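You operate a simulated robot arm through the tools that you are given. There is no shell and no other tool.

You are at the controls of a simulated two-armed robot. One attempt, no reset.

## Task
The bench amplifier's RIGHT drive board is dead. Fit the blue one instead.
Fine: it is switched off already; unplug and drain it first; plug in the REST hole, old board in the OLD pocket; yellow drain tool, put back where it stood. Set down upright: yellow drain tool.

The check looks at the end state, three seconds after you hand in, the way a careful person would. Anything else that was tipped, shoved, dropped, spilled or broken makes it a failure.

## Robot
Two 7-joint arms with fingered hands on one trunk that stands fixed in place. Base frame: the origin is at the foot of the trunk, x ahead of it, y to its left, z up; the work surface is at about z = 82.3. Lengths are in cm, angles in rad, forces in N, time in s.
The left shoulder is at [5, 21.4, 86.9], the right one opposite. With the tool pointing down near the work surface each hand reaches from about 38 to 88 cm from the base axis, measured 20 degrees to its own side. Payload 3 kg a hand.
Tool frame (each hand has its own): the origin (TCP) lies between the finger pads and is the grasp point; the fingertips stand 2.6 cm ahead of it; z points along the fingers, y is the line along which they close. The gripper opens to 13.2 cm; its body begins 7.3 cm behind the TCP. The gripper is a hand of 3 fingers: y runs from the thumb to the fingers, the wrist lies at [0, 0, -22.9] in the tool frame, and closing takes about 1.5 s.
Orientation is that of the tool frame in the base frame, as [roll, pitch, yaw] about the fixed x, y, z axes, in that order (R = Rz(yaw) Ry(pitch) Rx(roll)). With the fingers straight down and closing along the base's y, the tool's x points along the base's -x, its y along +y and its z along -z.

## Interface
- The arms move only by the tool send_rows. It takes "left_rows", "right_rows" or both (then of equal length, played together; a hand with none holds still); each is a list of rows, each a list of 7 numbers: the shift along the tool's x, y, z in m, then the turn, a rotation vector about the tool's x, y, z in rad, then the finger opening in m, from 0 to 0.132. In form: [[x, y, z, ax, ay, az, fingers], ...]. A call has 1 to 20 rows; each row shifts and turns the commanded pose from where the row before left it, along the tool's axes as they then stand. Each row takes 0.2 s and may step no farther than 5 cm and 0.15 rad from the row before; otherwise, or with a gripper value out of range, the whole call is refused. Where a pose cannot be reached the arm comes as near as it can. A force on the tool above 40 N (or 10 N above the force at the start of the call, whichever is more), or a blocked arm, ends the call early, and 0.2 s more pass. Each finger travels about 7.2 cm/s and halts on what it meets, pressing with about 22 N; the grip force reading is that of the motor and also rises with nothing between the fingers. The clock runs only during rows and for 0.2 s after the last one: add rows that do not move to give the fingers time. It gives the time, the measured TCP pose, the force on the tool (base axes), the opening and the grip force at its end, in the units of the frame above (readings bear some noise), with the torque about the TCP (base axes, N m) and any sound that the robot's microphone picked up, and new pictures: "views" is both (left out), scene, wrist or none (wrist: the cameras of the hands that moved).
- Cameras (640 x 400 px; columns grow to the right, rows downward): "scene" is now at [1.68, 1.16, 150.19]; the picture's right is [0.06, -1.00, 0.00], its down [-0.77, -0.05, -0.64] and it looks along [0.64, 0.04, -0.77] (base axes); focal length 292 px, centre (320, 200). "left" rides on the left gripper at [-6.1, 0.3, -9.2] in its tool frame; the picture's right is [-0.05, -1.00, 0.00], its down [0.83, -0.04, -0.56] and it looks along [0.55, -0.03, 0.83] (tool axes); focal length 230 px, centre (320, 200). "right" rides on the right gripper at [6.1, 0.3, -9.2] in its tool frame; the picture's right is [-0.05, 1.00, 0.00], its down [-0.83, -0.04, -0.56] and it looks along [-0.55, -0.03, 0.83] (tool axes); focal length 230 px, centre (320, 200).
- grasp_type(shape, hand): the hand has 3 fingers and takes this shape, open, in about a second: jaw (thumb against the fingers, like two jaws); tri (thumb and two fingers); tip (a fingertip pinch); poke (one finger out to press); point (the index stretched); flat (the hand flat); cup (the hand cupped); fist (a fist). The gripper value then closes the fingers along that shape, each until it touches; the sizes above hold for jaw. It gives what a move gives, with no picture.
- pan_tilt(pan, tilt): turns the head with the scene camera to pan (to the left, within 1.501 rad either way) and tilt (down, from -0.506 to 1.204), counted from straight ahead of the robot. It gives what a move gives, and a new picture of the scene camera.
- probe_pixels(camera, pixels): for up to 12 pixels [column, row] of the newest picture of that camera ("zoom" is the newest enlarged one), the place [x, y, z] in the base frame of the surface seen there, good to about 0.2 cm, but the place of the scene camera against the robot may be out by one fixed shift of up to 2.5 cm in any direction. No time passes.
- enlarge(camera, box): a new picture of the part [left, top, right, bottom] of that camera's present view, enlarged. No time passes.
- job_done(): hands the job in; it is judged then, once.

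Leave the grippers open and the arms clear of the work at the hand-in unless told otherwise.

The tools are called after "Emit:" as a command line: name --argument value ..., lists and objects as JSON in quotes. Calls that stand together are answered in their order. send_rows: Moves the arms, as the interface text tells. Its arguments: {"type":"object","properties":{"left_rows":{"type":"array","items":{"type":"array","items":{"type":"number"}}},"right_rows":{"type":"array","items":{"type":"array","items":{"type":"number"}}},"views":{"type":"string","enum":["both","scene","wrist","none"]}},"required":[]} The other tools are called the same way: grasp_type (shape, hand) gives the hand a shape; pan_tilt (pan, tilt) turns the head that bears the scene camera; probe_pixels (camera, pixels) gives the place of the surface under pixels of a picture; enlarge (camera, box) takes an enlarged picture of a part of a camera's view; job_done () hands the job in.

At the start:

```text
t: 0.0
left_tcp_pos: [50.64, 16.9, 116.87]
left_tool_rot: [3.14, -0.001, 2.967]
left_wrist_force: [0.3, 0.0, 0.1]
left_moment: [0.0, -0.01, 0.01]
left_finger_gap: 13.19
left_gripper_force: 0.1
left_shape: jaw
right_tcp_pos: [45.43, -27.89, 117.55]
right_tool_rot: [-3.141, 0.001, 2.968]
right_wrist_force: [-0.3, 0.5, 0.2]
right_moment: [0.02, 0.01, -0.04]
right_finger_gap: 13.23
right_gripper_force: 0.0
right_shape: jaw
head pan, tilt (commanded): [0.059, 0.878]
```

scene: 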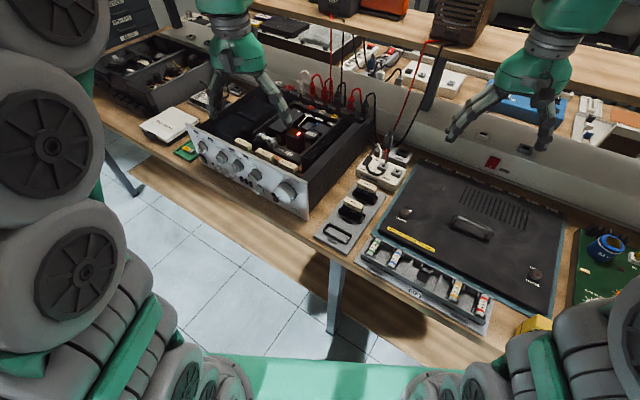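
right: 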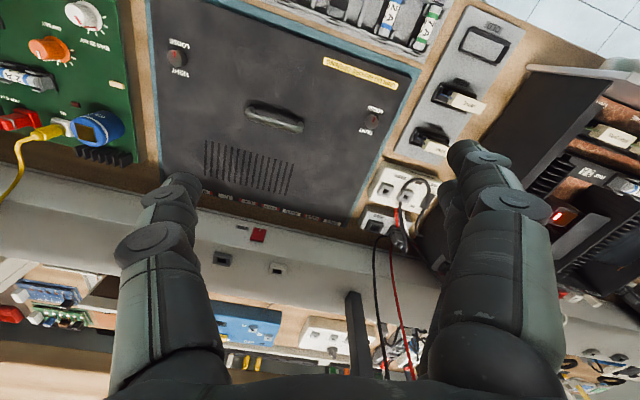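
left: 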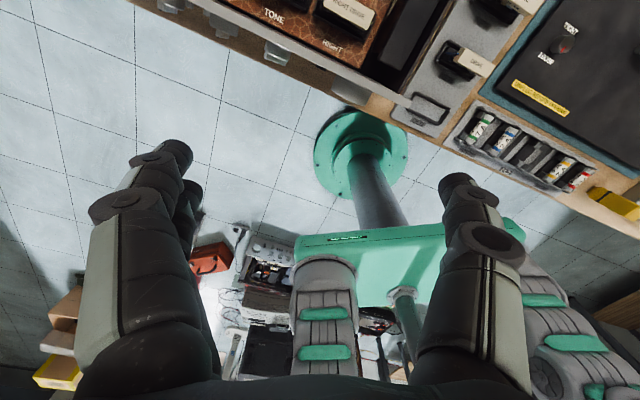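

I see the bench with an open amplifier at the left-centre, a tray with boards/pockets to its right, and a black-lid unit beyond. First I take enlarged looks at the parts of the scene to read the labels.

Emit:
enlarge --camera "scene" --box '[180, 70, 400, 220]'

Emit:
enlarge --camera "scene" --box '[300, 140, 500, 340]'

Emit:
enlarge --camera "scene" --box '[480, 200, 640, 340]'

Emit:
enlarge --camera "right" --box '[340, 0, 640, 260]'

```text
2.67 times, centred on (290, 145) of scene
```

zoom: 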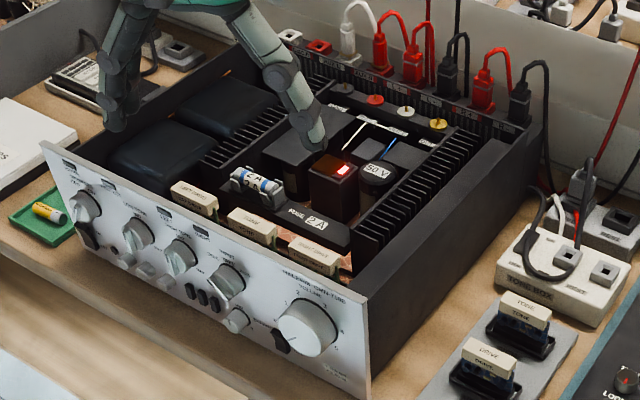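

```text
2.00 times, centred on (400, 240) of scene
```

zoom: 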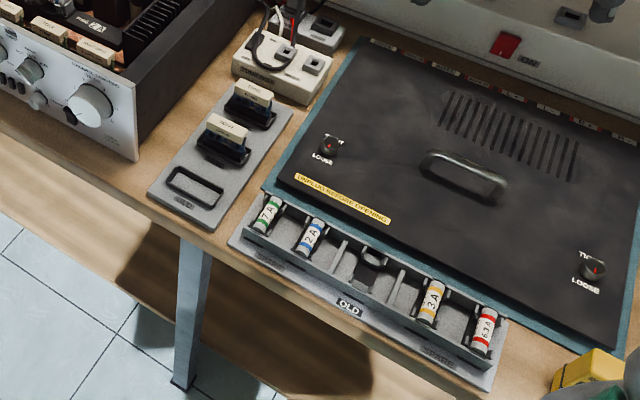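

```text
2.86 times, centred on (560, 270) of scene
```

zoom: 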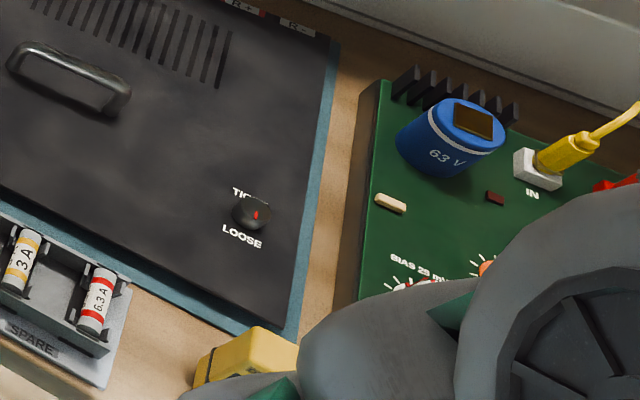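

```text
1.54 times, centred on (490, 130) of right
```

zoom: 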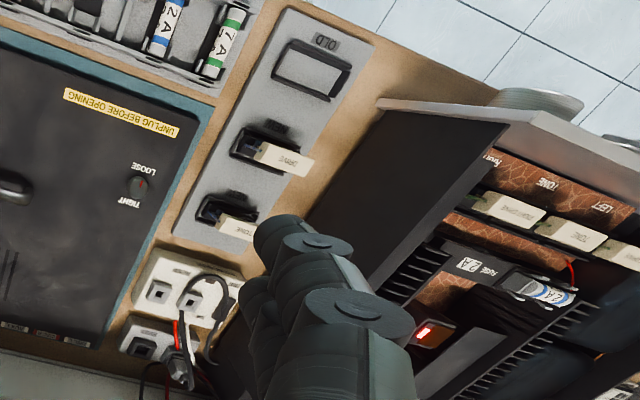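

I see an open amplifier, with cream-handled boards in slots labelled LEFT / TONE / RIGHT, a grey tray with two spare boards and an OLD pocket, and a fuse tray with its own OLD pocket. I'll turn the head to see the rest of the bench, both sides.

Emit:
pan_tilt --pan -0.5 --tilt 0.8

Emit:
pan_tilt --pan 0.6 --tilt 0.7

Emit:
pan_tilt --pan 0.1 --tilt 0.45

```text
t: 1.0
left_tcp_pos: [50.59, 16.89, 116.85]
left_tool_rot: [3.141, -0.001, 2.966]
left_wrist_force: [0.2, 0.2, 0.2]
left_moment: [-0.03, -0.01, -0.02]
left_finger_gap: 13.2
left_gripper_force: 0.0
left_shape: jaw
right_tcp_pos: [45.38, -27.83, 117.41]
right_tool_rot: [-3.141, 0.0, 2.967]
right_wrist_force: [-0.5, 0.0, 0.5]
right_moment: [0.02, 0.03, 0.03]
right_finger_gap: 13.2
right_gripper_force: 0.0
right_shape: jaw
head pan, tilt (commanded): [-0.499, 0.799]
```

scene: 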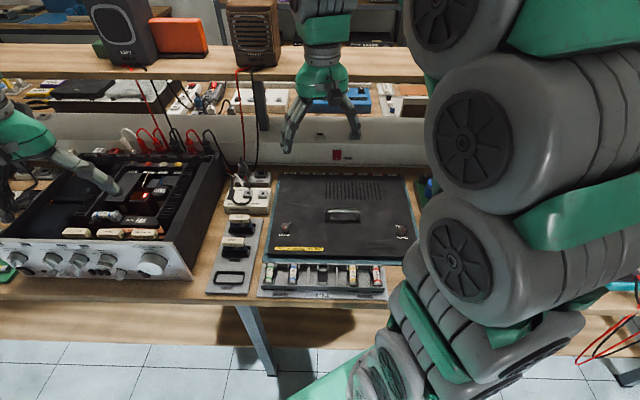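

```text
t: 2.3
left_tcp_pos: [50.55, 16.94, 116.89]
left_tool_rot: [3.14, 0.0, 2.967]
left_wrist_force: [0.2, -0.4, 0.0]
left_moment: [0.02, 0.0, 0.01]
left_finger_gap: 13.19
left_gripper_force: 0.2
left_shape: jaw
right_tcp_pos: [45.43, -27.91, 117.39]
right_tool_rot: [-3.141, 0.0, 2.967]
right_wrist_force: [-0.4, 0.7, -0.6]
right_moment: [-0.03, 0.0, 0.0]
right_finger_gap: 13.19
right_gripper_force: 0.1
right_shape: jaw
head pan, tilt (commanded): [0.6, 0.7]
```

scene: 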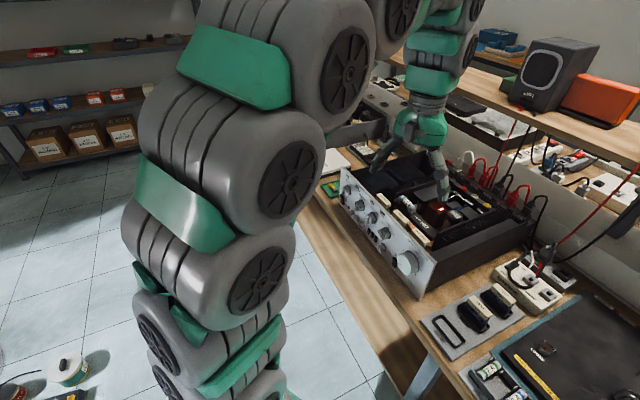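

```text
t: 3.2
left_tcp_pos: [50.58, 16.87, 116.92]
left_tool_rot: [-3.141, 0.0, 2.967]
left_wrist_force: [0.2, -0.7, 0.5]
left_moment: [0.03, -0.01, 0.01]
left_finger_gap: 13.19
left_gripper_force: 0.1
left_shape: jaw
right_tcp_pos: [45.42, -27.87, 117.39]
right_tool_rot: [3.141, 0.0, 2.966]
right_wrist_force: [0.0, 0.6, 0.2]
right_moment: [0.0, -0.02, 0.0]
right_finger_gap: 13.2
right_gripper_force: 0.1
right_shape: jaw
head pan, tilt (commanded): [0.099, 0.45]
```

scene: 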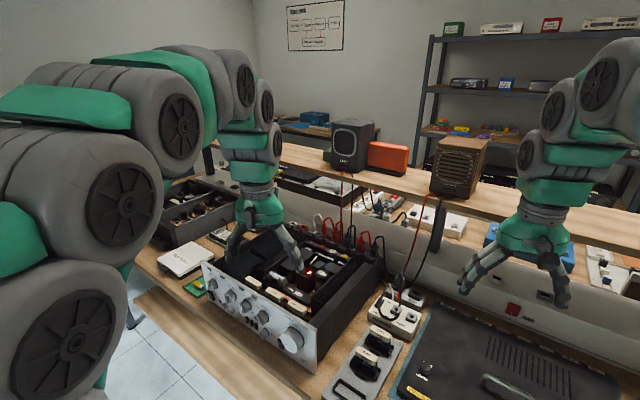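

I'll set the head back toward the bench, tilted down more, to look at the yellow things: one at the left of the amplifier on a green pad, one at the right by the fuse tray.

Emit:
pan_tilt --pan 0.35 --tilt 0.85

Emit:
enlarge --camera "scene" --box '[240, 60, 480, 210]'

Emit:
enlarge --camera "left" --box '[340, 0, 640, 240]'

Emit:
enlarge --camera "right" --box '[0, 0, 200, 200]'

```text
t: 4.1
left_tcp_pos: [50.57, 16.72, 116.86]
left_tool_rot: [3.141, 0.0, 2.965]
left_wrist_force: [0.2, 0.7, -0.6]
left_moment: [0.0, 0.0, -0.02]
left_finger_gap: 13.2
left_gripper_force: 0.2
left_shape: jaw
right_tcp_pos: [45.41, -27.88, 117.47]
right_tool_rot: [3.141, 0.001, 2.966]
right_wrist_force: [0.4, -0.1, -0.4]
right_moment: [0.03, -0.03, 0.06]
right_finger_gap: 13.18
right_gripper_force: 0.0
right_shape: jaw
head pan, tilt (commanded): [0.351, 0.85]
```

scene: 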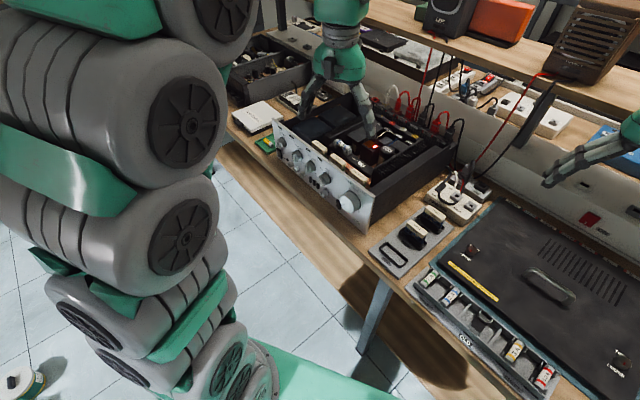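

```text
2.67 times, centred on (360, 135) of scene
```

zoom: 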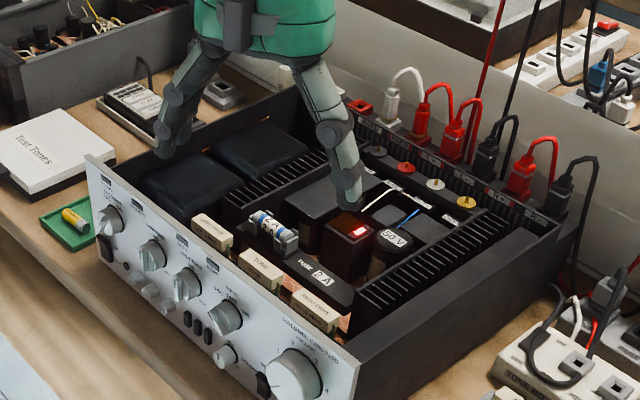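

```text
1.67 times, centred on (490, 120) of left
```

zoom: 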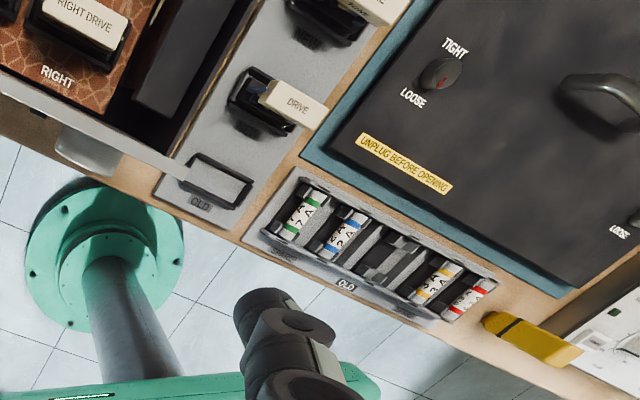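

```text
2.00 times, centred on (100, 100) of right
```

zoom: 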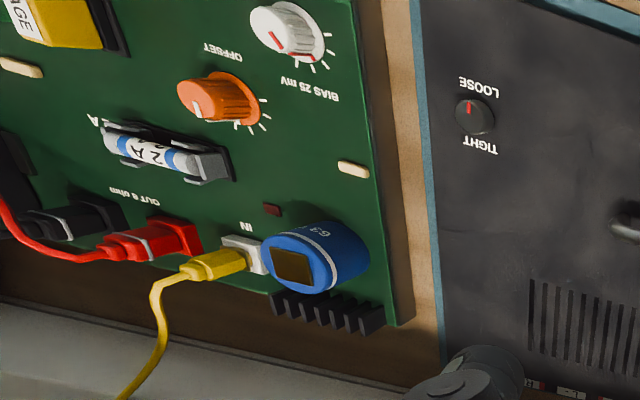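

The right arm hides the yellow object at the bench's right front edge. I'll shift the right hand 18 cm to its right, staying high, to look with its wrist camera.

Emit:
send_rows --right_rows '[[0, -0.03, 0, 0, 0, 0, 0.132], [0, -0.03, 0, 0, 0, 0, 0.132], [0, -0.03, 0, 0, 0, 0, 0.132], [0, -0.03, 0, 0, 0, 0, 0.132], [0, -0.03, 0, 0, 0, 0, 0.132], [0, -0.03, 0, 0, 0, 0, 0.132]]' --views "both"

```text
t: 5.5
left_tcp_pos: [50.59, 16.85, 116.86]
left_tool_rot: [3.141, 0.0, 2.965]
left_wrist_force: [0.3, 0.4, 0.1]
left_moment: [0.02, -0.03, 0.03]
left_finger_gap: 13.18
left_gripper_force: 0.0
left_shape: jaw
right_tcp_pos: [42.52, -45.35, 117.56]
right_tool_rot: [3.141, -0.001, 2.968]
right_wrist_force: [0.2, 0.8, 0.6]
right_moment: [0.02, -0.02, -0.02]
right_finger_gap: 13.15
right_gripper_force: 0.1
right_shape: jaw
head pan, tilt (commanded): [0.351, 0.85]
```

scene: 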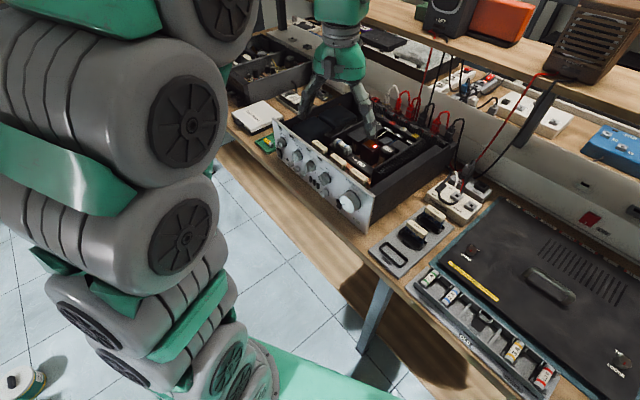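
right: 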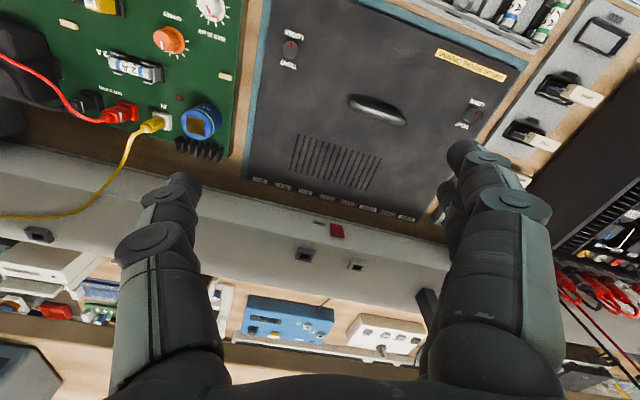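

The right camera looks far ahead. I turn the head to the right and see whether the arm still hides the yellow block there.

Emit:
pan_tilt --pan -0.35 --tilt 1.0

Emit:
enlarge --camera "left" --box '[520, 130, 640, 230]'

Emit:
enlarge --camera "right" --box '[0, 0, 240, 160]'

```text
t: 6.6
left_tcp_pos: [50.65, 16.88, 116.92]
left_tool_rot: [3.14, 0.0, 2.967]
left_wrist_force: [-0.1, 0.2, -1.3]
left_moment: [0.0, -0.02, -0.04]
left_finger_gap: 13.18
left_gripper_force: 0.0
left_shape: jaw
right_tcp_pos: [42.49, -45.29, 117.61]
right_tool_rot: [3.14, -0.001, 2.967]
right_wrist_force: [-0.1, 0.0, 0.0]
right_moment: [-0.01, 0.01, -0.03]
right_finger_gap: 13.18
right_gripper_force: 0.1
right_shape: jaw
head pan, tilt (commanded): [-0.351, 1.0]
```

scene: 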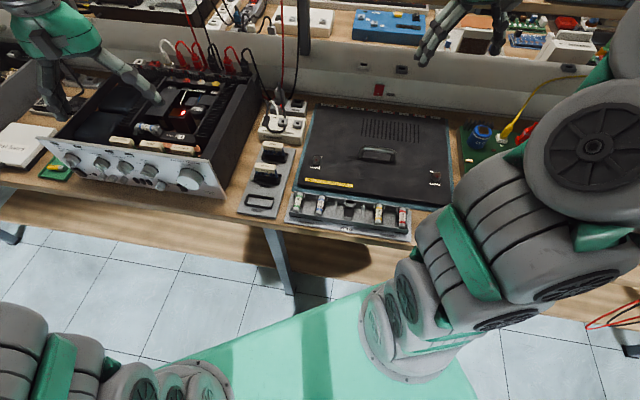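

```text
4.00 times, centred on (580, 180) of left
```

zoom: 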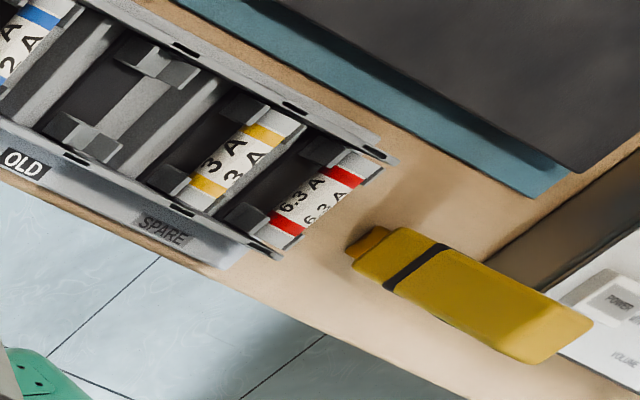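

```text
2.50 times, centred on (120, 80) of right
```

zoom: 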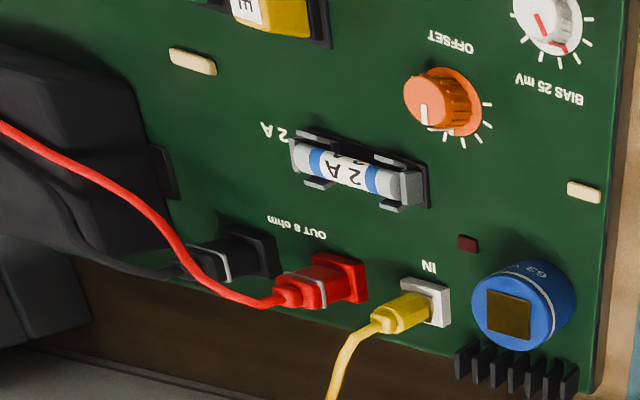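

The yellow drain tool stands at the bench's front right, next to the fuse tray (left picture around (590,200)). Now I look closely at the sockets and the amp from the present head pose.

Emit:
enlarge --camera "scene" --box '[220, 60, 340, 160]'

Emit:
enlarge --camera "scene" --box '[230, 120, 430, 250]'

Emit:
enlarge --camera "scene" --box '[20, 50, 260, 210]'

```text
4.00 times, centred on (280, 110) of scene
```

zoom: 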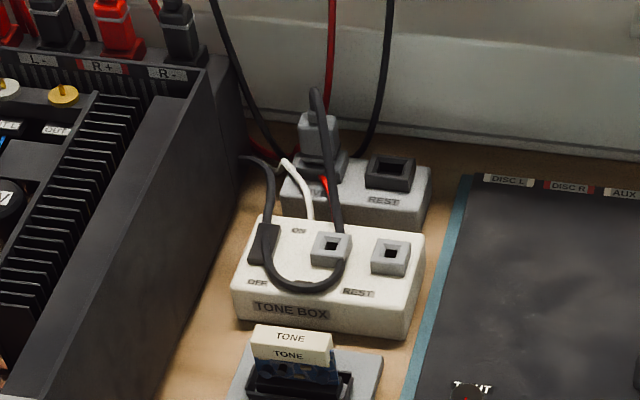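

```text
3.08 times, centred on (330, 185) of scene
```

zoom: 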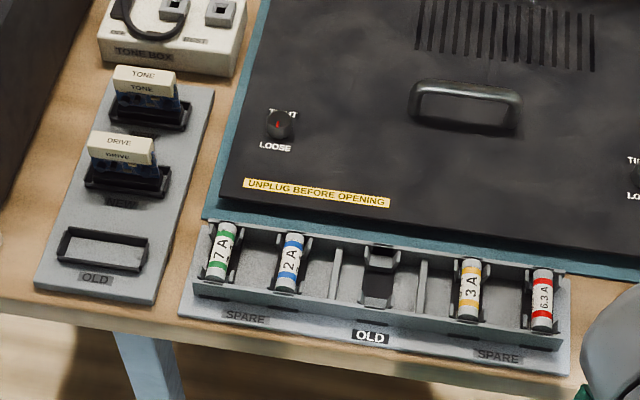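

```text
2.50 times, centred on (140, 130) of scene
```

zoom: 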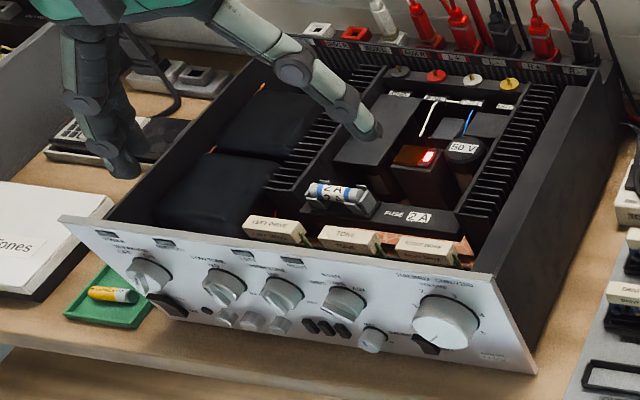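

I see a white TONE BOX and, behind it, a grey two-hole box with a plug in one hole and an empty hole labelled REST; another grey two-hole box lies behind the left of the amp. I raise the left hand up to clear the view over the amplifier.

Emit:
send_rows --left_rows '[[0, 0, -0.04, 0, 0, 0, 0.132], [0, 0, -0.04, 0, 0, 0, 0.132], [0.03, 0.03, -0.02, 0, 0, 0, 0.132], [0.03, 0.03, 0, 0, 0, 0, 0.132], [0.03, 0.03, 0, 0, 0, 0, 0.132], [0.03, 0.03, 0, 0, 0, 0, 0.132], [0, 0.03, 0, 0, 0, 0, 0.132]]' --views "both"

Emit:
pan_tilt --pan 0.2 --tilt 0.8

```text
t: 8.2
left_tcp_pos: [41.35, 33.6, 126.72]
left_tool_rot: [3.141, 0.0, 2.966]
left_wrist_force: [0.4, 0.1, 0.2]
left_moment: [0.01, 0.04, -0.03]
left_finger_gap: 13.19
left_gripper_force: 0.2
left_shape: jaw
right_tcp_pos: [42.44, -45.44, 117.67]
right_tool_rot: [-3.141, 0.0, 2.965]
right_wrist_force: [0.5, 0.4, 0.2]
right_moment: [-0.02, 0.01, 0.0]
right_finger_gap: 13.2
right_gripper_force: 0.0
right_shape: jaw
head pan, tilt (commanded): [-0.351, 1.0]
```

scene: 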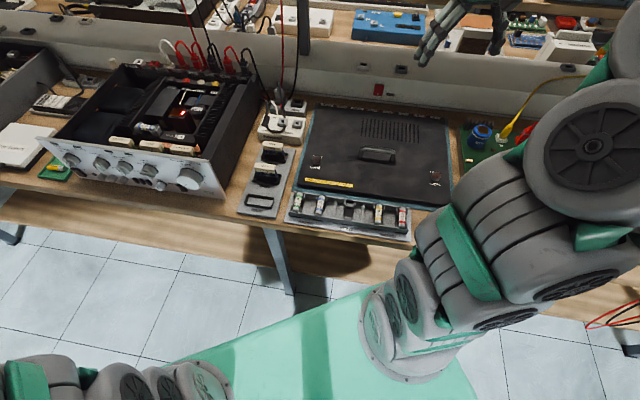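
left: 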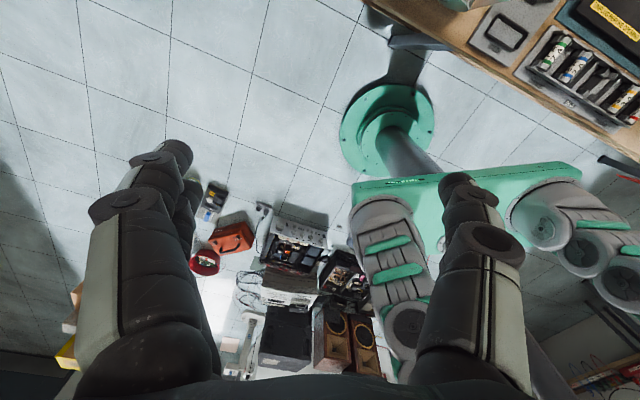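

```text
t: 9.1
left_tcp_pos: [41.54, 33.49, 126.91]
left_tool_rot: [-3.141, -0.002, 2.967]
left_wrist_force: [0.3, 0.0, -0.8]
left_moment: [0.01, -0.02, 0.01]
left_finger_gap: 13.18
left_gripper_force: 0.1
left_shape: jaw
right_tcp_pos: [42.66, -45.35, 117.61]
right_tool_rot: [-3.141, 0.0, 2.966]
right_wrist_force: [0.0, -0.3, -0.5]
right_moment: [-0.02, -0.02, -0.03]
right_finger_gap: 13.2
right_gripper_force: 0.0
right_shape: jaw
head pan, tilt (commanded): [0.201, 0.799]
```

scene: 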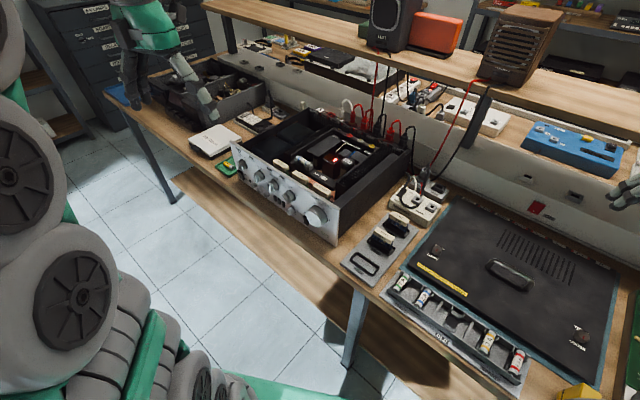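

Now the amp is clear of the hand. I enlarge the amp, the left rear corner with the other grey box, and the sockets on the right.

Emit:
enlarge --camera "scene" --box '[220, 90, 420, 240]'

Emit:
enlarge --camera "scene" --box '[180, 80, 340, 180]'

Emit:
enlarge --camera "scene" --box '[360, 110, 480, 230]'

Emit:
enlarge --camera "scene" --box '[260, 120, 380, 200]'

```text
2.67 times, centred on (320, 165) of scene
```

zoom: 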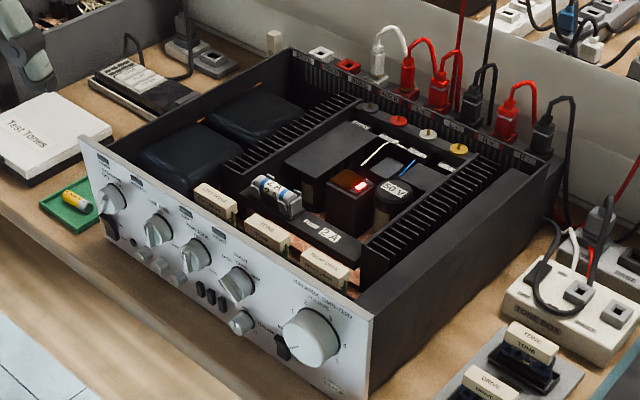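

```text
4.00 times, centred on (260, 130) of scene
```

zoom: 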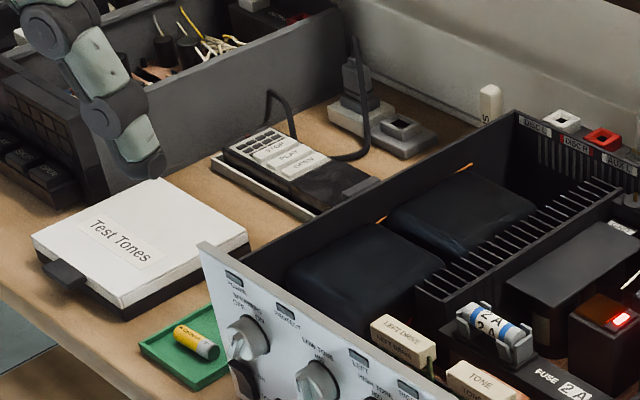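

```text
3.33 times, centred on (420, 170) of scene
```

zoom: 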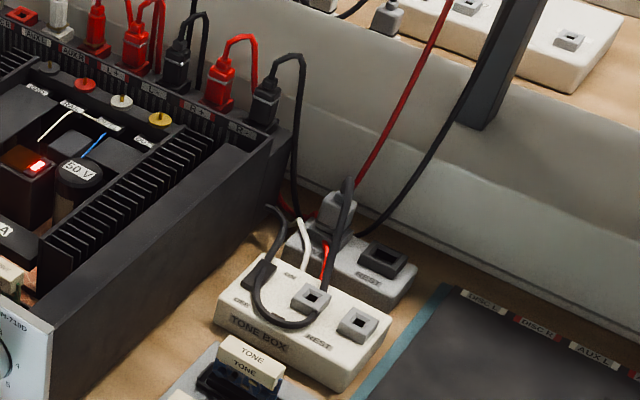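

```text
5.00 times, centred on (320, 160) of scene
```

zoom: 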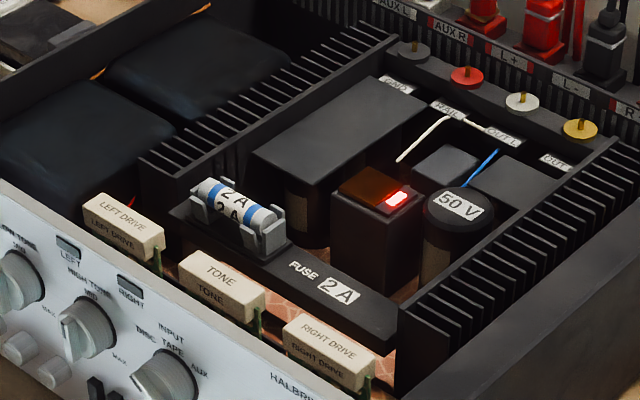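

The amp has LEFT DRIVE, TONE and RIGHT DRIVE boards, a lit red lamp by the 50 V capacitor, and posts labelled GND, RAIL, OUT L, OUT R. I probe a set of points to map things.

Emit:
probe_pixels --camera "scene" --pixels '[[327, 192], [305, 178], [285, 164], [343, 158], [358, 163], [382, 143], [405, 164], [421, 187], [413, 195], [430, 197], [436, 185], [398, 223]]'

Emit:
probe_pixels --camera "scene" --pixels '[[381, 241], [365, 263], [342, 132], [354, 137], [365, 142], [376, 147], [302, 105], [410, 150], [575, 392], [456, 320], [340, 240], [590, 330]]'

```text
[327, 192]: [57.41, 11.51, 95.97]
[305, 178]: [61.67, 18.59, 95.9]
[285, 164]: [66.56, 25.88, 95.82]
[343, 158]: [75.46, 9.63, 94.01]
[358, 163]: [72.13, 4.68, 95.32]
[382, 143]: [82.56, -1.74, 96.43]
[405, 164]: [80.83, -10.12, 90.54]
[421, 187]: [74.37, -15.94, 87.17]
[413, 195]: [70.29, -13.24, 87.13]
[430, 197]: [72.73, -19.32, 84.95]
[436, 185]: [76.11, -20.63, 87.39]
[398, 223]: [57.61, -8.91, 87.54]
```

```text
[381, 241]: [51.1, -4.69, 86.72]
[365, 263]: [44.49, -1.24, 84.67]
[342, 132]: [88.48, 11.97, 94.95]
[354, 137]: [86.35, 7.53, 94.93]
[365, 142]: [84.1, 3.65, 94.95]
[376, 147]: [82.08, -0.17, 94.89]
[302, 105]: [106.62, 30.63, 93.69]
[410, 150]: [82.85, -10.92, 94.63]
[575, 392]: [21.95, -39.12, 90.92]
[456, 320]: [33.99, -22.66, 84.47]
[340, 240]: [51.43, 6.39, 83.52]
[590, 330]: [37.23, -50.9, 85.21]
```

The drain tool is near x≈22, y≈-39 (scene estimate). I bring the left hand high over the middle of the bench so that its backward-looking camera sees the drain tool from closer.

Emit:
send_rows --left_rows '[[-0.0143, -0.0437, 0, 0, 0, 0, 0.132], [-0.0143, -0.0437, 0, 0, 0, 0, 0.132], [-0.0143, -0.0437, 0, 0, 0, 0, 0.132], [-0.0143, -0.0437, 0, 0, 0, 0, 0.132], [-0.0143, -0.0437, 0, 0, 0, 0, 0.132], [-0.0143, -0.0437, 0, 0, 0, 0, 0.132], [-0.0143, -0.0437, 0, 0, 0, 0, 0.132], [-0.0143, -0.0437, 0, 0, 0, 0, 0.132], [-0.0143, -0.0437, 0, 0, 0, 0, 0.132], [-0.0143, -0.0437, 0, 0, 0, 0, 0.132]]' --views "both"

```text
t: 11.3
left_tcp_pos: [48.01, -12.15, 121.73]
left_tool_rot: [3.141, 0.001, 2.969]
left_wrist_force: [-0.2, 0.1, 0.2]
left_moment: [-0.02, 0.0, -0.01]
left_finger_gap: 13.2
left_gripper_force: 0.0
left_shape: jaw
left hand out of reach, approached as far as the arm can: row 8, 10
right_tcp_pos: [42.52, -45.4, 117.67]
right_tool_rot: [-3.14, -0.001, 2.966]
right_wrist_force: [-0.2, 0.1, -0.4]
right_moment: [-0.03, -0.03, 0.03]
right_finger_gap: 13.21
right_gripper_force: 0.0
right_shape: jaw
head pan, tilt (commanded): [0.201, 0.799]
```

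scene: 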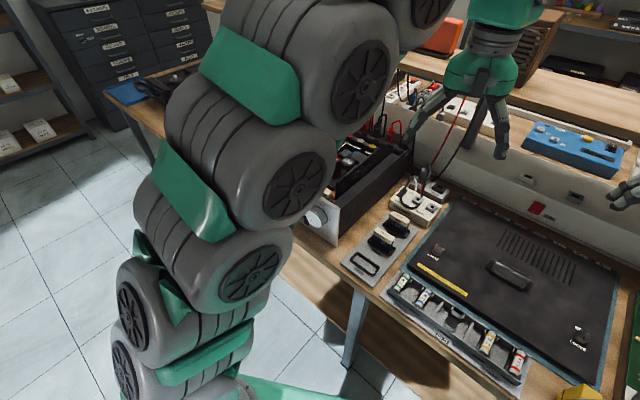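
left: 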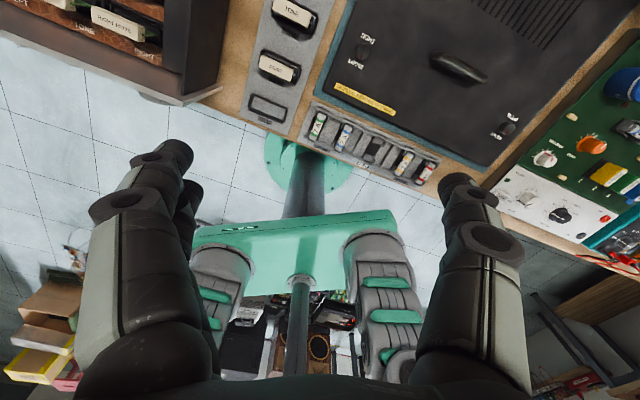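

The finger hides the tool at about (455,185). I lower the left hand 10 cm and shift it slightly left to look past the finger.

Emit:
send_rows --left_rows '[[0, 0.02, 0.03, 0, 0, 0, 0.132], [0, 0.02, 0.03, 0, 0, 0, 0.132], [0, 0.02, 0.03, 0, 0, 0, 0.132]]' --views "wrist"

Emit:
enlarge --camera "left" --box '[340, 80, 560, 240]'

```text
t: 12.1
left_tcp_pos: [49.05, -6.17, 112.79]
left_tool_rot: [3.141, 0.001, 2.967]
left_wrist_force: [0.2, -0.1, 0.0]
left_moment: [-0.03, 0.03, 0.01]
left_finger_gap: 13.24
left_gripper_force: 0.0
left_shape: jaw
right_tcp_pos: [42.49, -45.49, 117.58]
right_tool_rot: [-3.141, -0.001, 2.968]
right_wrist_force: [0.3, 0.2, -0.2]
right_moment: [-0.01, -0.01, -0.01]
right_finger_gap: 13.17
right_gripper_force: 0.2
right_shape: jaw
head pan, tilt (commanded): [0.201, 0.799]
```

left: 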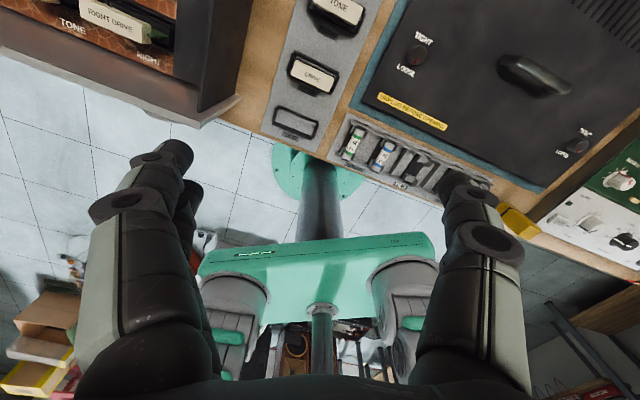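

```text
2.50 times, centred on (450, 160) of left
```

zoom: 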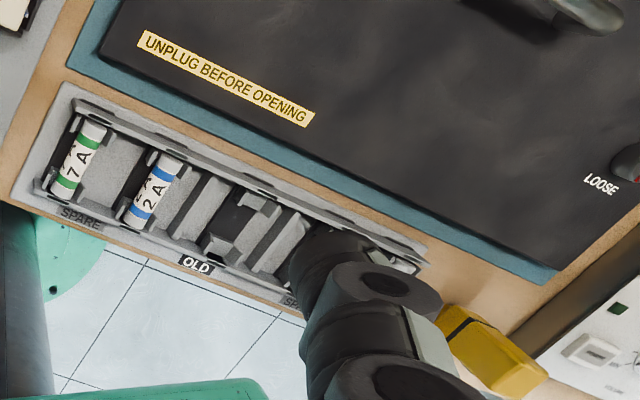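

I close the left fingers so the finger no longer hides the yellow tool near (515,220).

Emit:
send_rows --left_rows '[[0, 0.0, 0, 0, 0, 0, 0.06], [0, 0, 0, 0, 0, 0, 0.03], [0, 0, 0.0, 0, 0, 0, 0.0], [0, 0, 0.0, 0, 0, 0, 0.0], [0, 0, 0.0, 0, 0, 0, 0.0], [0, 0, 0.0, 0, 0, 0, 0.0]]' --views "wrist"

Emit:
enlarge --camera "left" --box '[420, 130, 620, 280]'

```text
t: 13.5
left_tcp_pos: [49.01, -6.18, 112.9]
left_tool_rot: [-3.141, -0.001, 2.966]
left_wrist_force: [-0.2, -0.2, 0.6]
left_moment: [0.02, -0.01, 0.03]
left_finger_gap: 0.0
left_gripper_force: 22.2
left_shape: jaw
right_tcp_pos: [42.6, -45.45, 117.59]
right_tool_rot: [-3.141, 0.001, 2.968]
right_wrist_force: [-0.4, -0.2, 0.5]
right_moment: [-0.03, 0.02, 0.01]
right_finger_gap: 13.21
right_gripper_force: 0.0
right_shape: jaw
head pan, tilt (commanded): [0.201, 0.799]
```

left: 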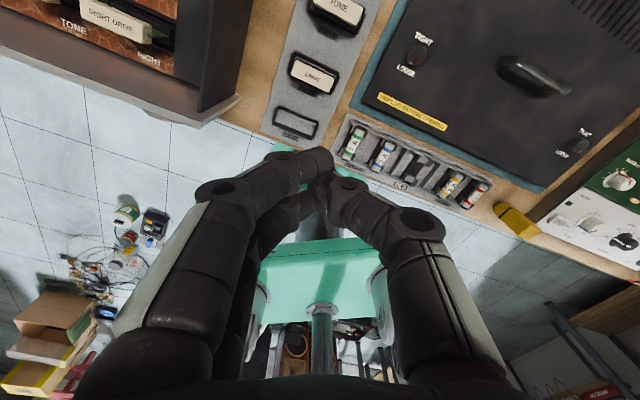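

```text
2.67 times, centred on (520, 205) of left
```

zoom: 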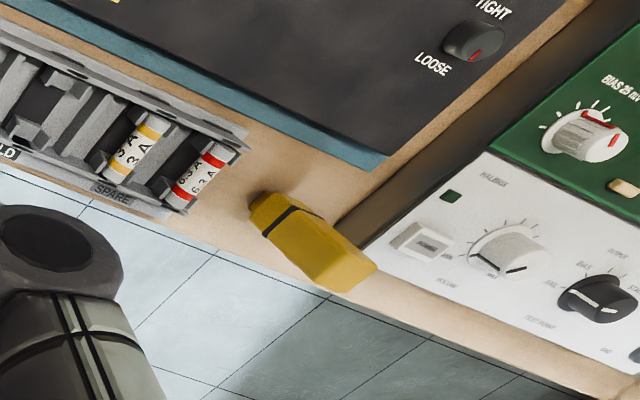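

The tool is a yellow upright block with a black band near its narrower foot. I probe it, the boards, and other points with the left wrist camera, which carries no fixed shift.

Emit:
probe_pixels --camera "left" --pixels '[[549, 235], [560, 229], [530, 215], [520, 207], [512, 207], [518, 222], [295, 122], [313, 76], [332, 10], [387, 105], [430, 177], [470, 190]]'

Emit:
probe_pixels --camera "zoom" --pixels '[[360, 268], [335, 288], [300, 280], [318, 225], [268, 232], [280, 206], [296, 212], [255, 222], [260, 200], [280, 200], [370, 262], [330, 240]]'

```text
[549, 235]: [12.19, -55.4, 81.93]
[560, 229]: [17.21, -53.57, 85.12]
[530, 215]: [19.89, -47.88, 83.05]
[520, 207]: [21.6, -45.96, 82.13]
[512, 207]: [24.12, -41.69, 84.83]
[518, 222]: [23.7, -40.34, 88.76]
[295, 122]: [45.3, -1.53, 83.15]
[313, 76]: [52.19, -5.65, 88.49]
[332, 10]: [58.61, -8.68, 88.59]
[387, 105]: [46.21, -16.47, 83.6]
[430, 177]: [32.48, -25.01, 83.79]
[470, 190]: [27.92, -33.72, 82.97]
```

```text
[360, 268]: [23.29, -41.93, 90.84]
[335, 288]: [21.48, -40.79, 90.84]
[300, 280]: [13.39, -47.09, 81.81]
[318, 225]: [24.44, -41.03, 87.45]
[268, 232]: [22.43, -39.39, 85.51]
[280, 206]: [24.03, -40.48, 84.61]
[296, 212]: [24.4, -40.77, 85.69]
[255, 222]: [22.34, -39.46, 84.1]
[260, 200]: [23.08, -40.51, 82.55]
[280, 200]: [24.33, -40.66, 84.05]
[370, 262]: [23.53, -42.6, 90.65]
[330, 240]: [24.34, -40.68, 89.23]
```

I return the left hand to the left and up, and bring the right hand over to look ahead-down at the amp interior and the sockets.

Emit:
send_rows --left_rows '[[0.0128, 0.0384, -0.014, 0, 0, 0, 0.132], [0.0128, 0.0384, -0.014, 0, 0, 0, 0.132], [0.0128, 0.0384, -0.014, 0, 0, 0, 0.132], [0.0128, 0.0384, -0.014, 0, 0, 0, 0.132], [0.0128, 0.0384, -0.014, 0, 0, 0, 0.132], [0.0128, 0.0384, -0.014, 0, 0, 0, 0.132], [0.0128, 0.0384, -0.014, 0, 0, 0, 0.132], [0.0128, 0.0384, -0.014, 0, 0, 0, 0.132], [0.0128, 0.0384, -0.014, 0, 0, 0, 0.132], [0.0128, 0.0384, -0.014, 0, 0, 0, 0.132]]' --right_rows '[[-0.0083, 0.0425, 0, 0, 0, 0, 0.132], [-0.0083, 0.0425, 0, 0, 0, 0, 0.132], [-0.0083, 0.0425, 0, 0, 0, 0, 0.132], [-0.0083, 0.0425, 0, 0, 0, 0, 0.132], [-0.0083, 0.0425, 0, 0, 0, 0, 0.132], [-0.0083, 0.0425, 0, 0, 0, 0, 0.132], [-0.0083, 0.0425, 0, 0, 0, 0, 0.132], [-0.0083, 0.0425, 0, 0, 0, 0, 0.132], [-0.0083, 0.0425, 0, 0, 0, 0, 0.132], [-0.0083, 0.0425, 0, 0, 0, 0, 0.132]]' --views "both"

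```text
t: 15.7
left_tcp_pos: [42.92, 33.77, 126.83]
left_tool_rot: [-3.141, 0.0, 2.965]
left_wrist_force: [-0.1, -0.6, -0.2]
left_moment: [-0.01, -0.01, 0.0]
left_finger_gap: 13.18
left_gripper_force: 0.1
left_shape: jaw
right_tcp_pos: [58.04, -4.89, 117.4]
right_tool_rot: [3.142, 0.0, 2.966]
right_wrist_force: [-0.7, -0.3, 0.1]
right_moment: [-0.03, 0.02, -0.02]
right_finger_gap: 13.19
right_gripper_force: 0.0
right_shape: jaw
head pan, tilt (commanded): [0.201, 0.799]
```

scene: 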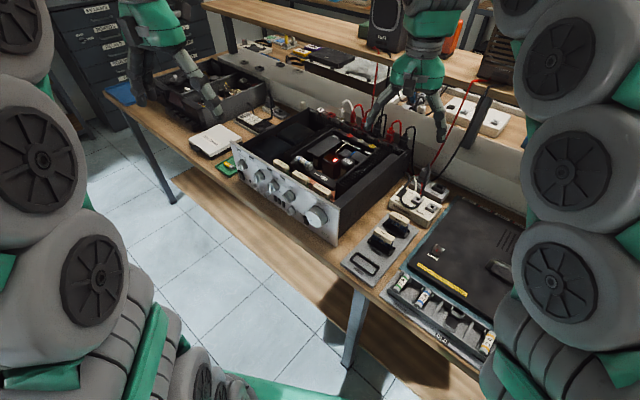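
right: 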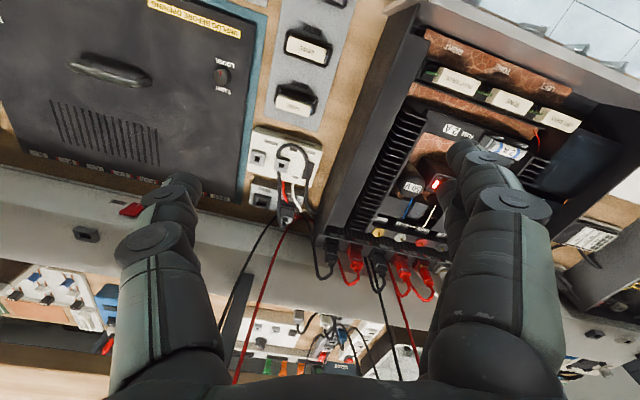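
left: 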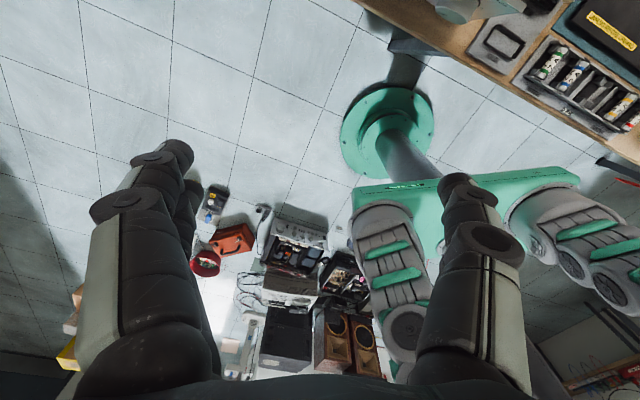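

Good view. I enlarge the sockets (240–340, 120–240) and the amp interior of the right camera.

Emit:
enlarge --camera "right" --box '[220, 110, 350, 240]'

Emit:
enlarge --camera "right" --box '[310, 110, 480, 290]'

Emit:
enlarge --camera "right" --box '[400, 20, 620, 200]'

Emit:
enlarge --camera "right" --box '[240, 0, 380, 140]'

```text
3.08 times, centred on (285, 175) of right
```

zoom: 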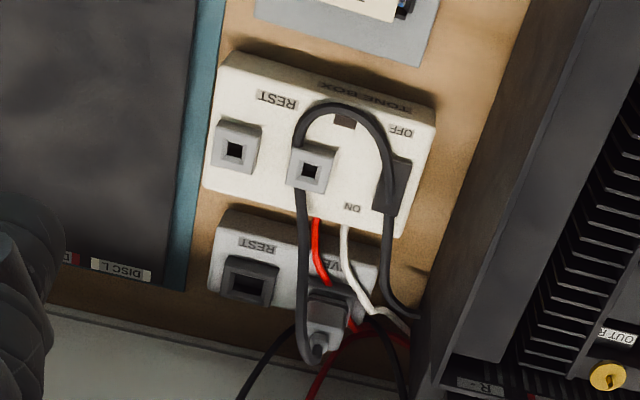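

```text
2.22 times, centred on (395, 200) of right
```

zoom: 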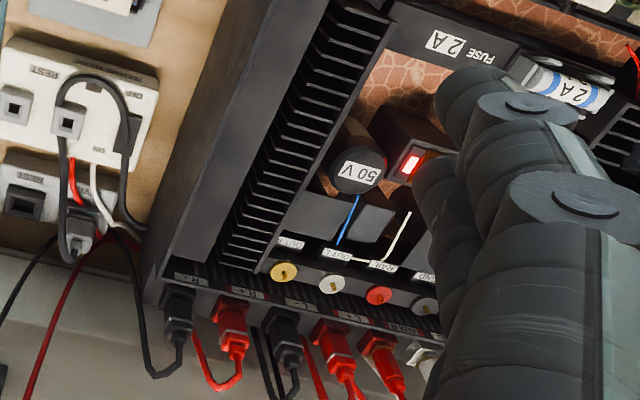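

```text
2.22 times, centred on (510, 110) of right
```

zoom: 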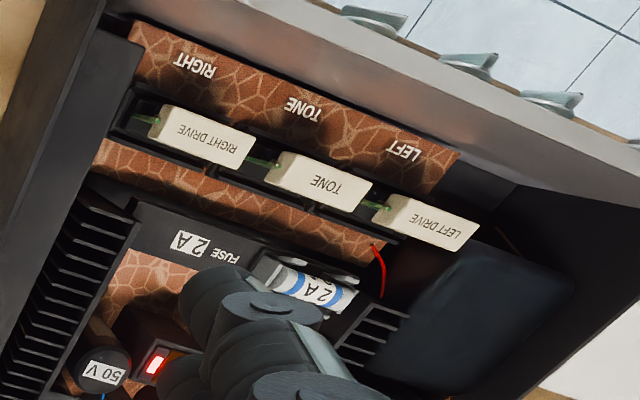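

```text
2.86 times, centred on (310, 70) of right
```

zoom: 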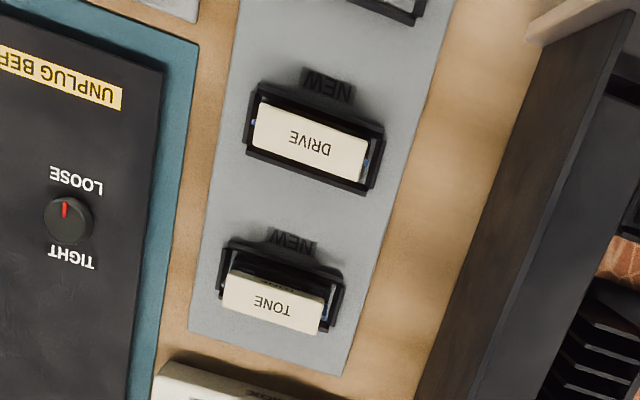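

The plug sits in the LIVE hole of the grey box, and the empty REST hole is next to it. For the drain point, I move the right hand to centre its camera over the amp interior.

Emit:
send_rows --right_rows '[[0.005, 0.032, 0.01, 0, 0, 0, 0.132], [0.005, 0.032, 0.01, 0, 0, 0, 0.132], [0.005, 0.032, 0.01, 0, 0, 0, 0.132], [0.005, 0.032, 0.01, 0, 0, 0, 0.132]]' --views "wrist"

Emit:
enlarge --camera "right" --box '[200, 80, 440, 280]'

Emit:
enlarge --camera "right" --box '[220, 120, 340, 220]'

```text
t: 16.7
left_tcp_pos: [42.88, 33.69, 126.69]
left_tool_rot: [3.141, 0.0, 2.967]
left_wrist_force: [0.0, -0.4, 0.5]
left_moment: [-0.01, 0.0, 0.05]
left_finger_gap: 13.18
left_gripper_force: 0.1
left_shape: jaw
right_tcp_pos: [58.21, 7.83, 113.33]
right_tool_rot: [-3.14, 0.0, 2.967]
right_wrist_force: [0.1, -0.7, 0.5]
right_moment: [0.01, -0.03, -0.04]
right_finger_gap: 13.2
right_gripper_force: 0.0
right_shape: jaw
head pan, tilt (commanded): [0.201, 0.799]
```

right: 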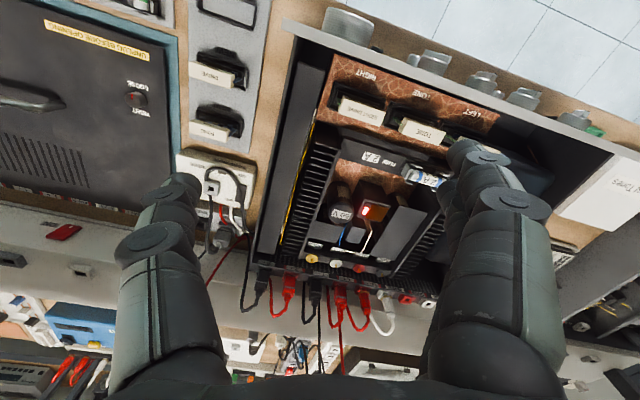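

```text
2.00 times, centred on (320, 180) of right
```

zoom: 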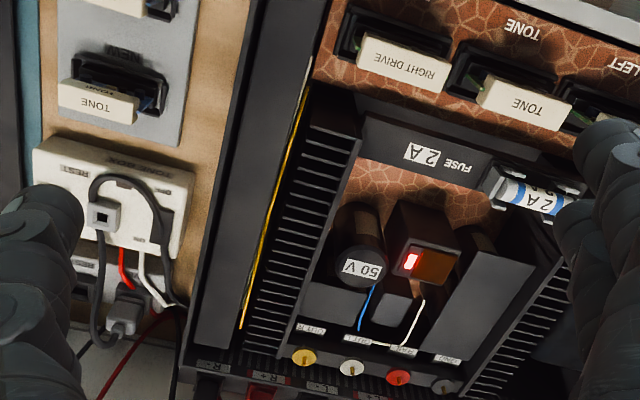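

```text
4.00 times, centred on (280, 170) of right
```

zoom: 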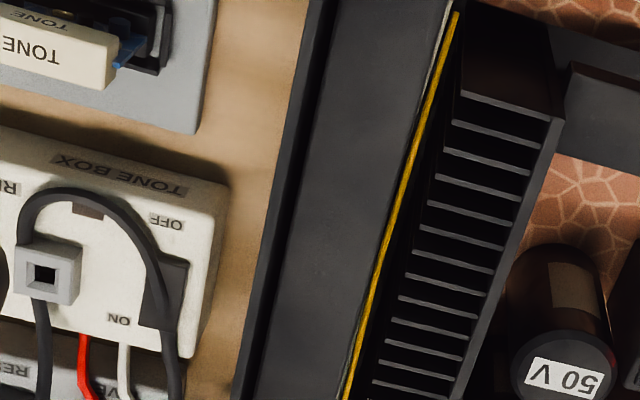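

I enlarge further on the lamp box with the brown top and on the posts.

Emit:
enlarge --camera "right" --box '[340, 170, 450, 240]'

Emit:
enlarge --camera "right" --box '[290, 220, 450, 320]'

Emit:
enlarge --camera "scene" --box '[310, 135, 370, 180]'

```text
5.71 times, centred on (395, 205) of right
```

zoom: 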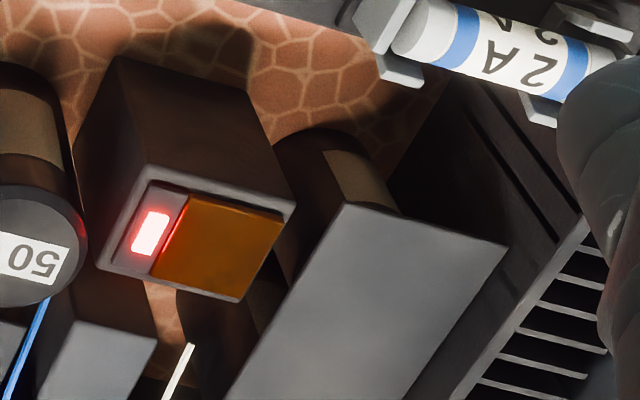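

```text
4.00 times, centred on (370, 270) of right
```

zoom: 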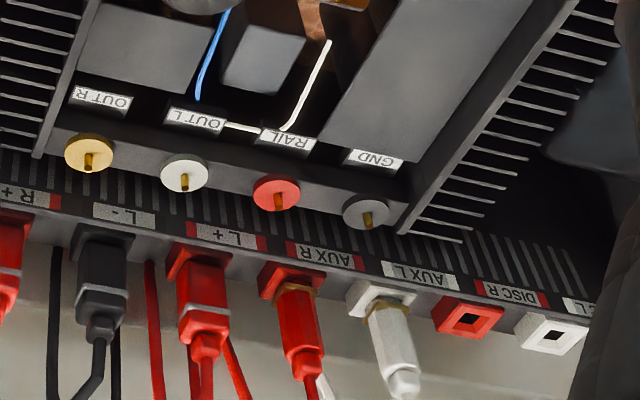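

```text
8.89 times, centred on (340, 158) of scene
```

zoom: 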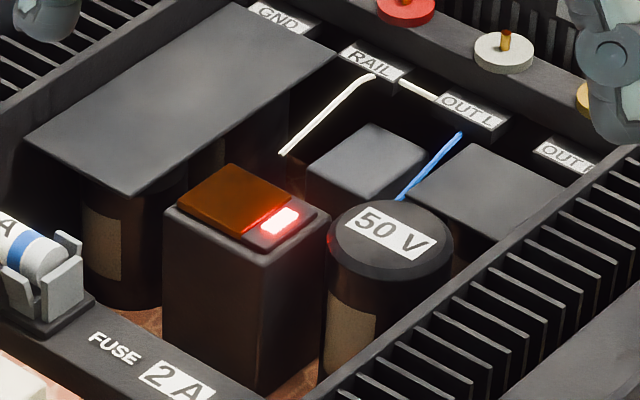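

The lamp box has a copper plate beside the lit lamp – that is the drain pad. I probe the plate, lamp, boards, plug and sockets using the right wrist camera.

Emit:
probe_pixels --camera "right" --pixels '[[376, 213], [370, 208], [386, 210], [366, 216], [362, 109], [360, 98], [420, 130], [213, 75], [208, 130], [226, 237], [300, 180], [232, 232]]'

Emit:
enlarge --camera "right" --box '[160, 140, 280, 260]'

Emit:
enlarge --camera "right" --box '[320, 50, 460, 150]'

```text
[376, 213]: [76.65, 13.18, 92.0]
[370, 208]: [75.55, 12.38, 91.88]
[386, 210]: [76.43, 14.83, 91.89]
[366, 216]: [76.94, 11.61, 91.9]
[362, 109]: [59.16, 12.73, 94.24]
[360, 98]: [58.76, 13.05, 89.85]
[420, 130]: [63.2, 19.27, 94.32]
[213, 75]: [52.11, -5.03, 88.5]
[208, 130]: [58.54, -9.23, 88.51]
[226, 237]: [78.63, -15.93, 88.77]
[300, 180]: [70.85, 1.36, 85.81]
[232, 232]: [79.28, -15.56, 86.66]
```

```text
3.33 times, centred on (220, 200) of right
```

zoom: 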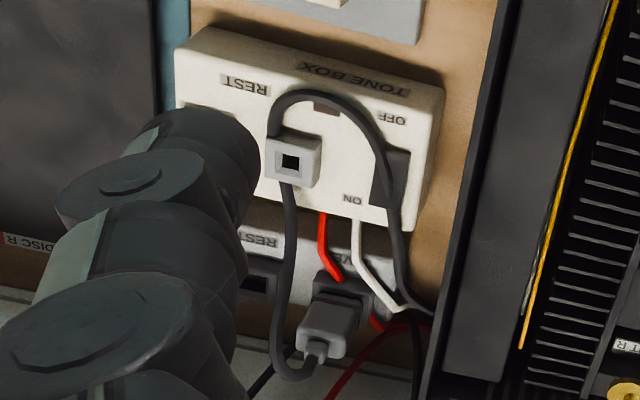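

```text
4.00 times, centred on (390, 100) of right
```

zoom: 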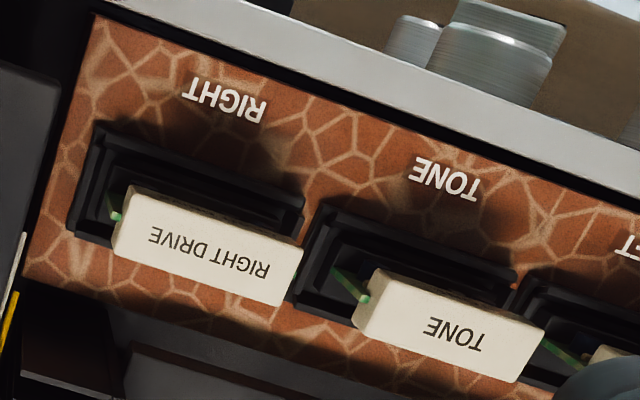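

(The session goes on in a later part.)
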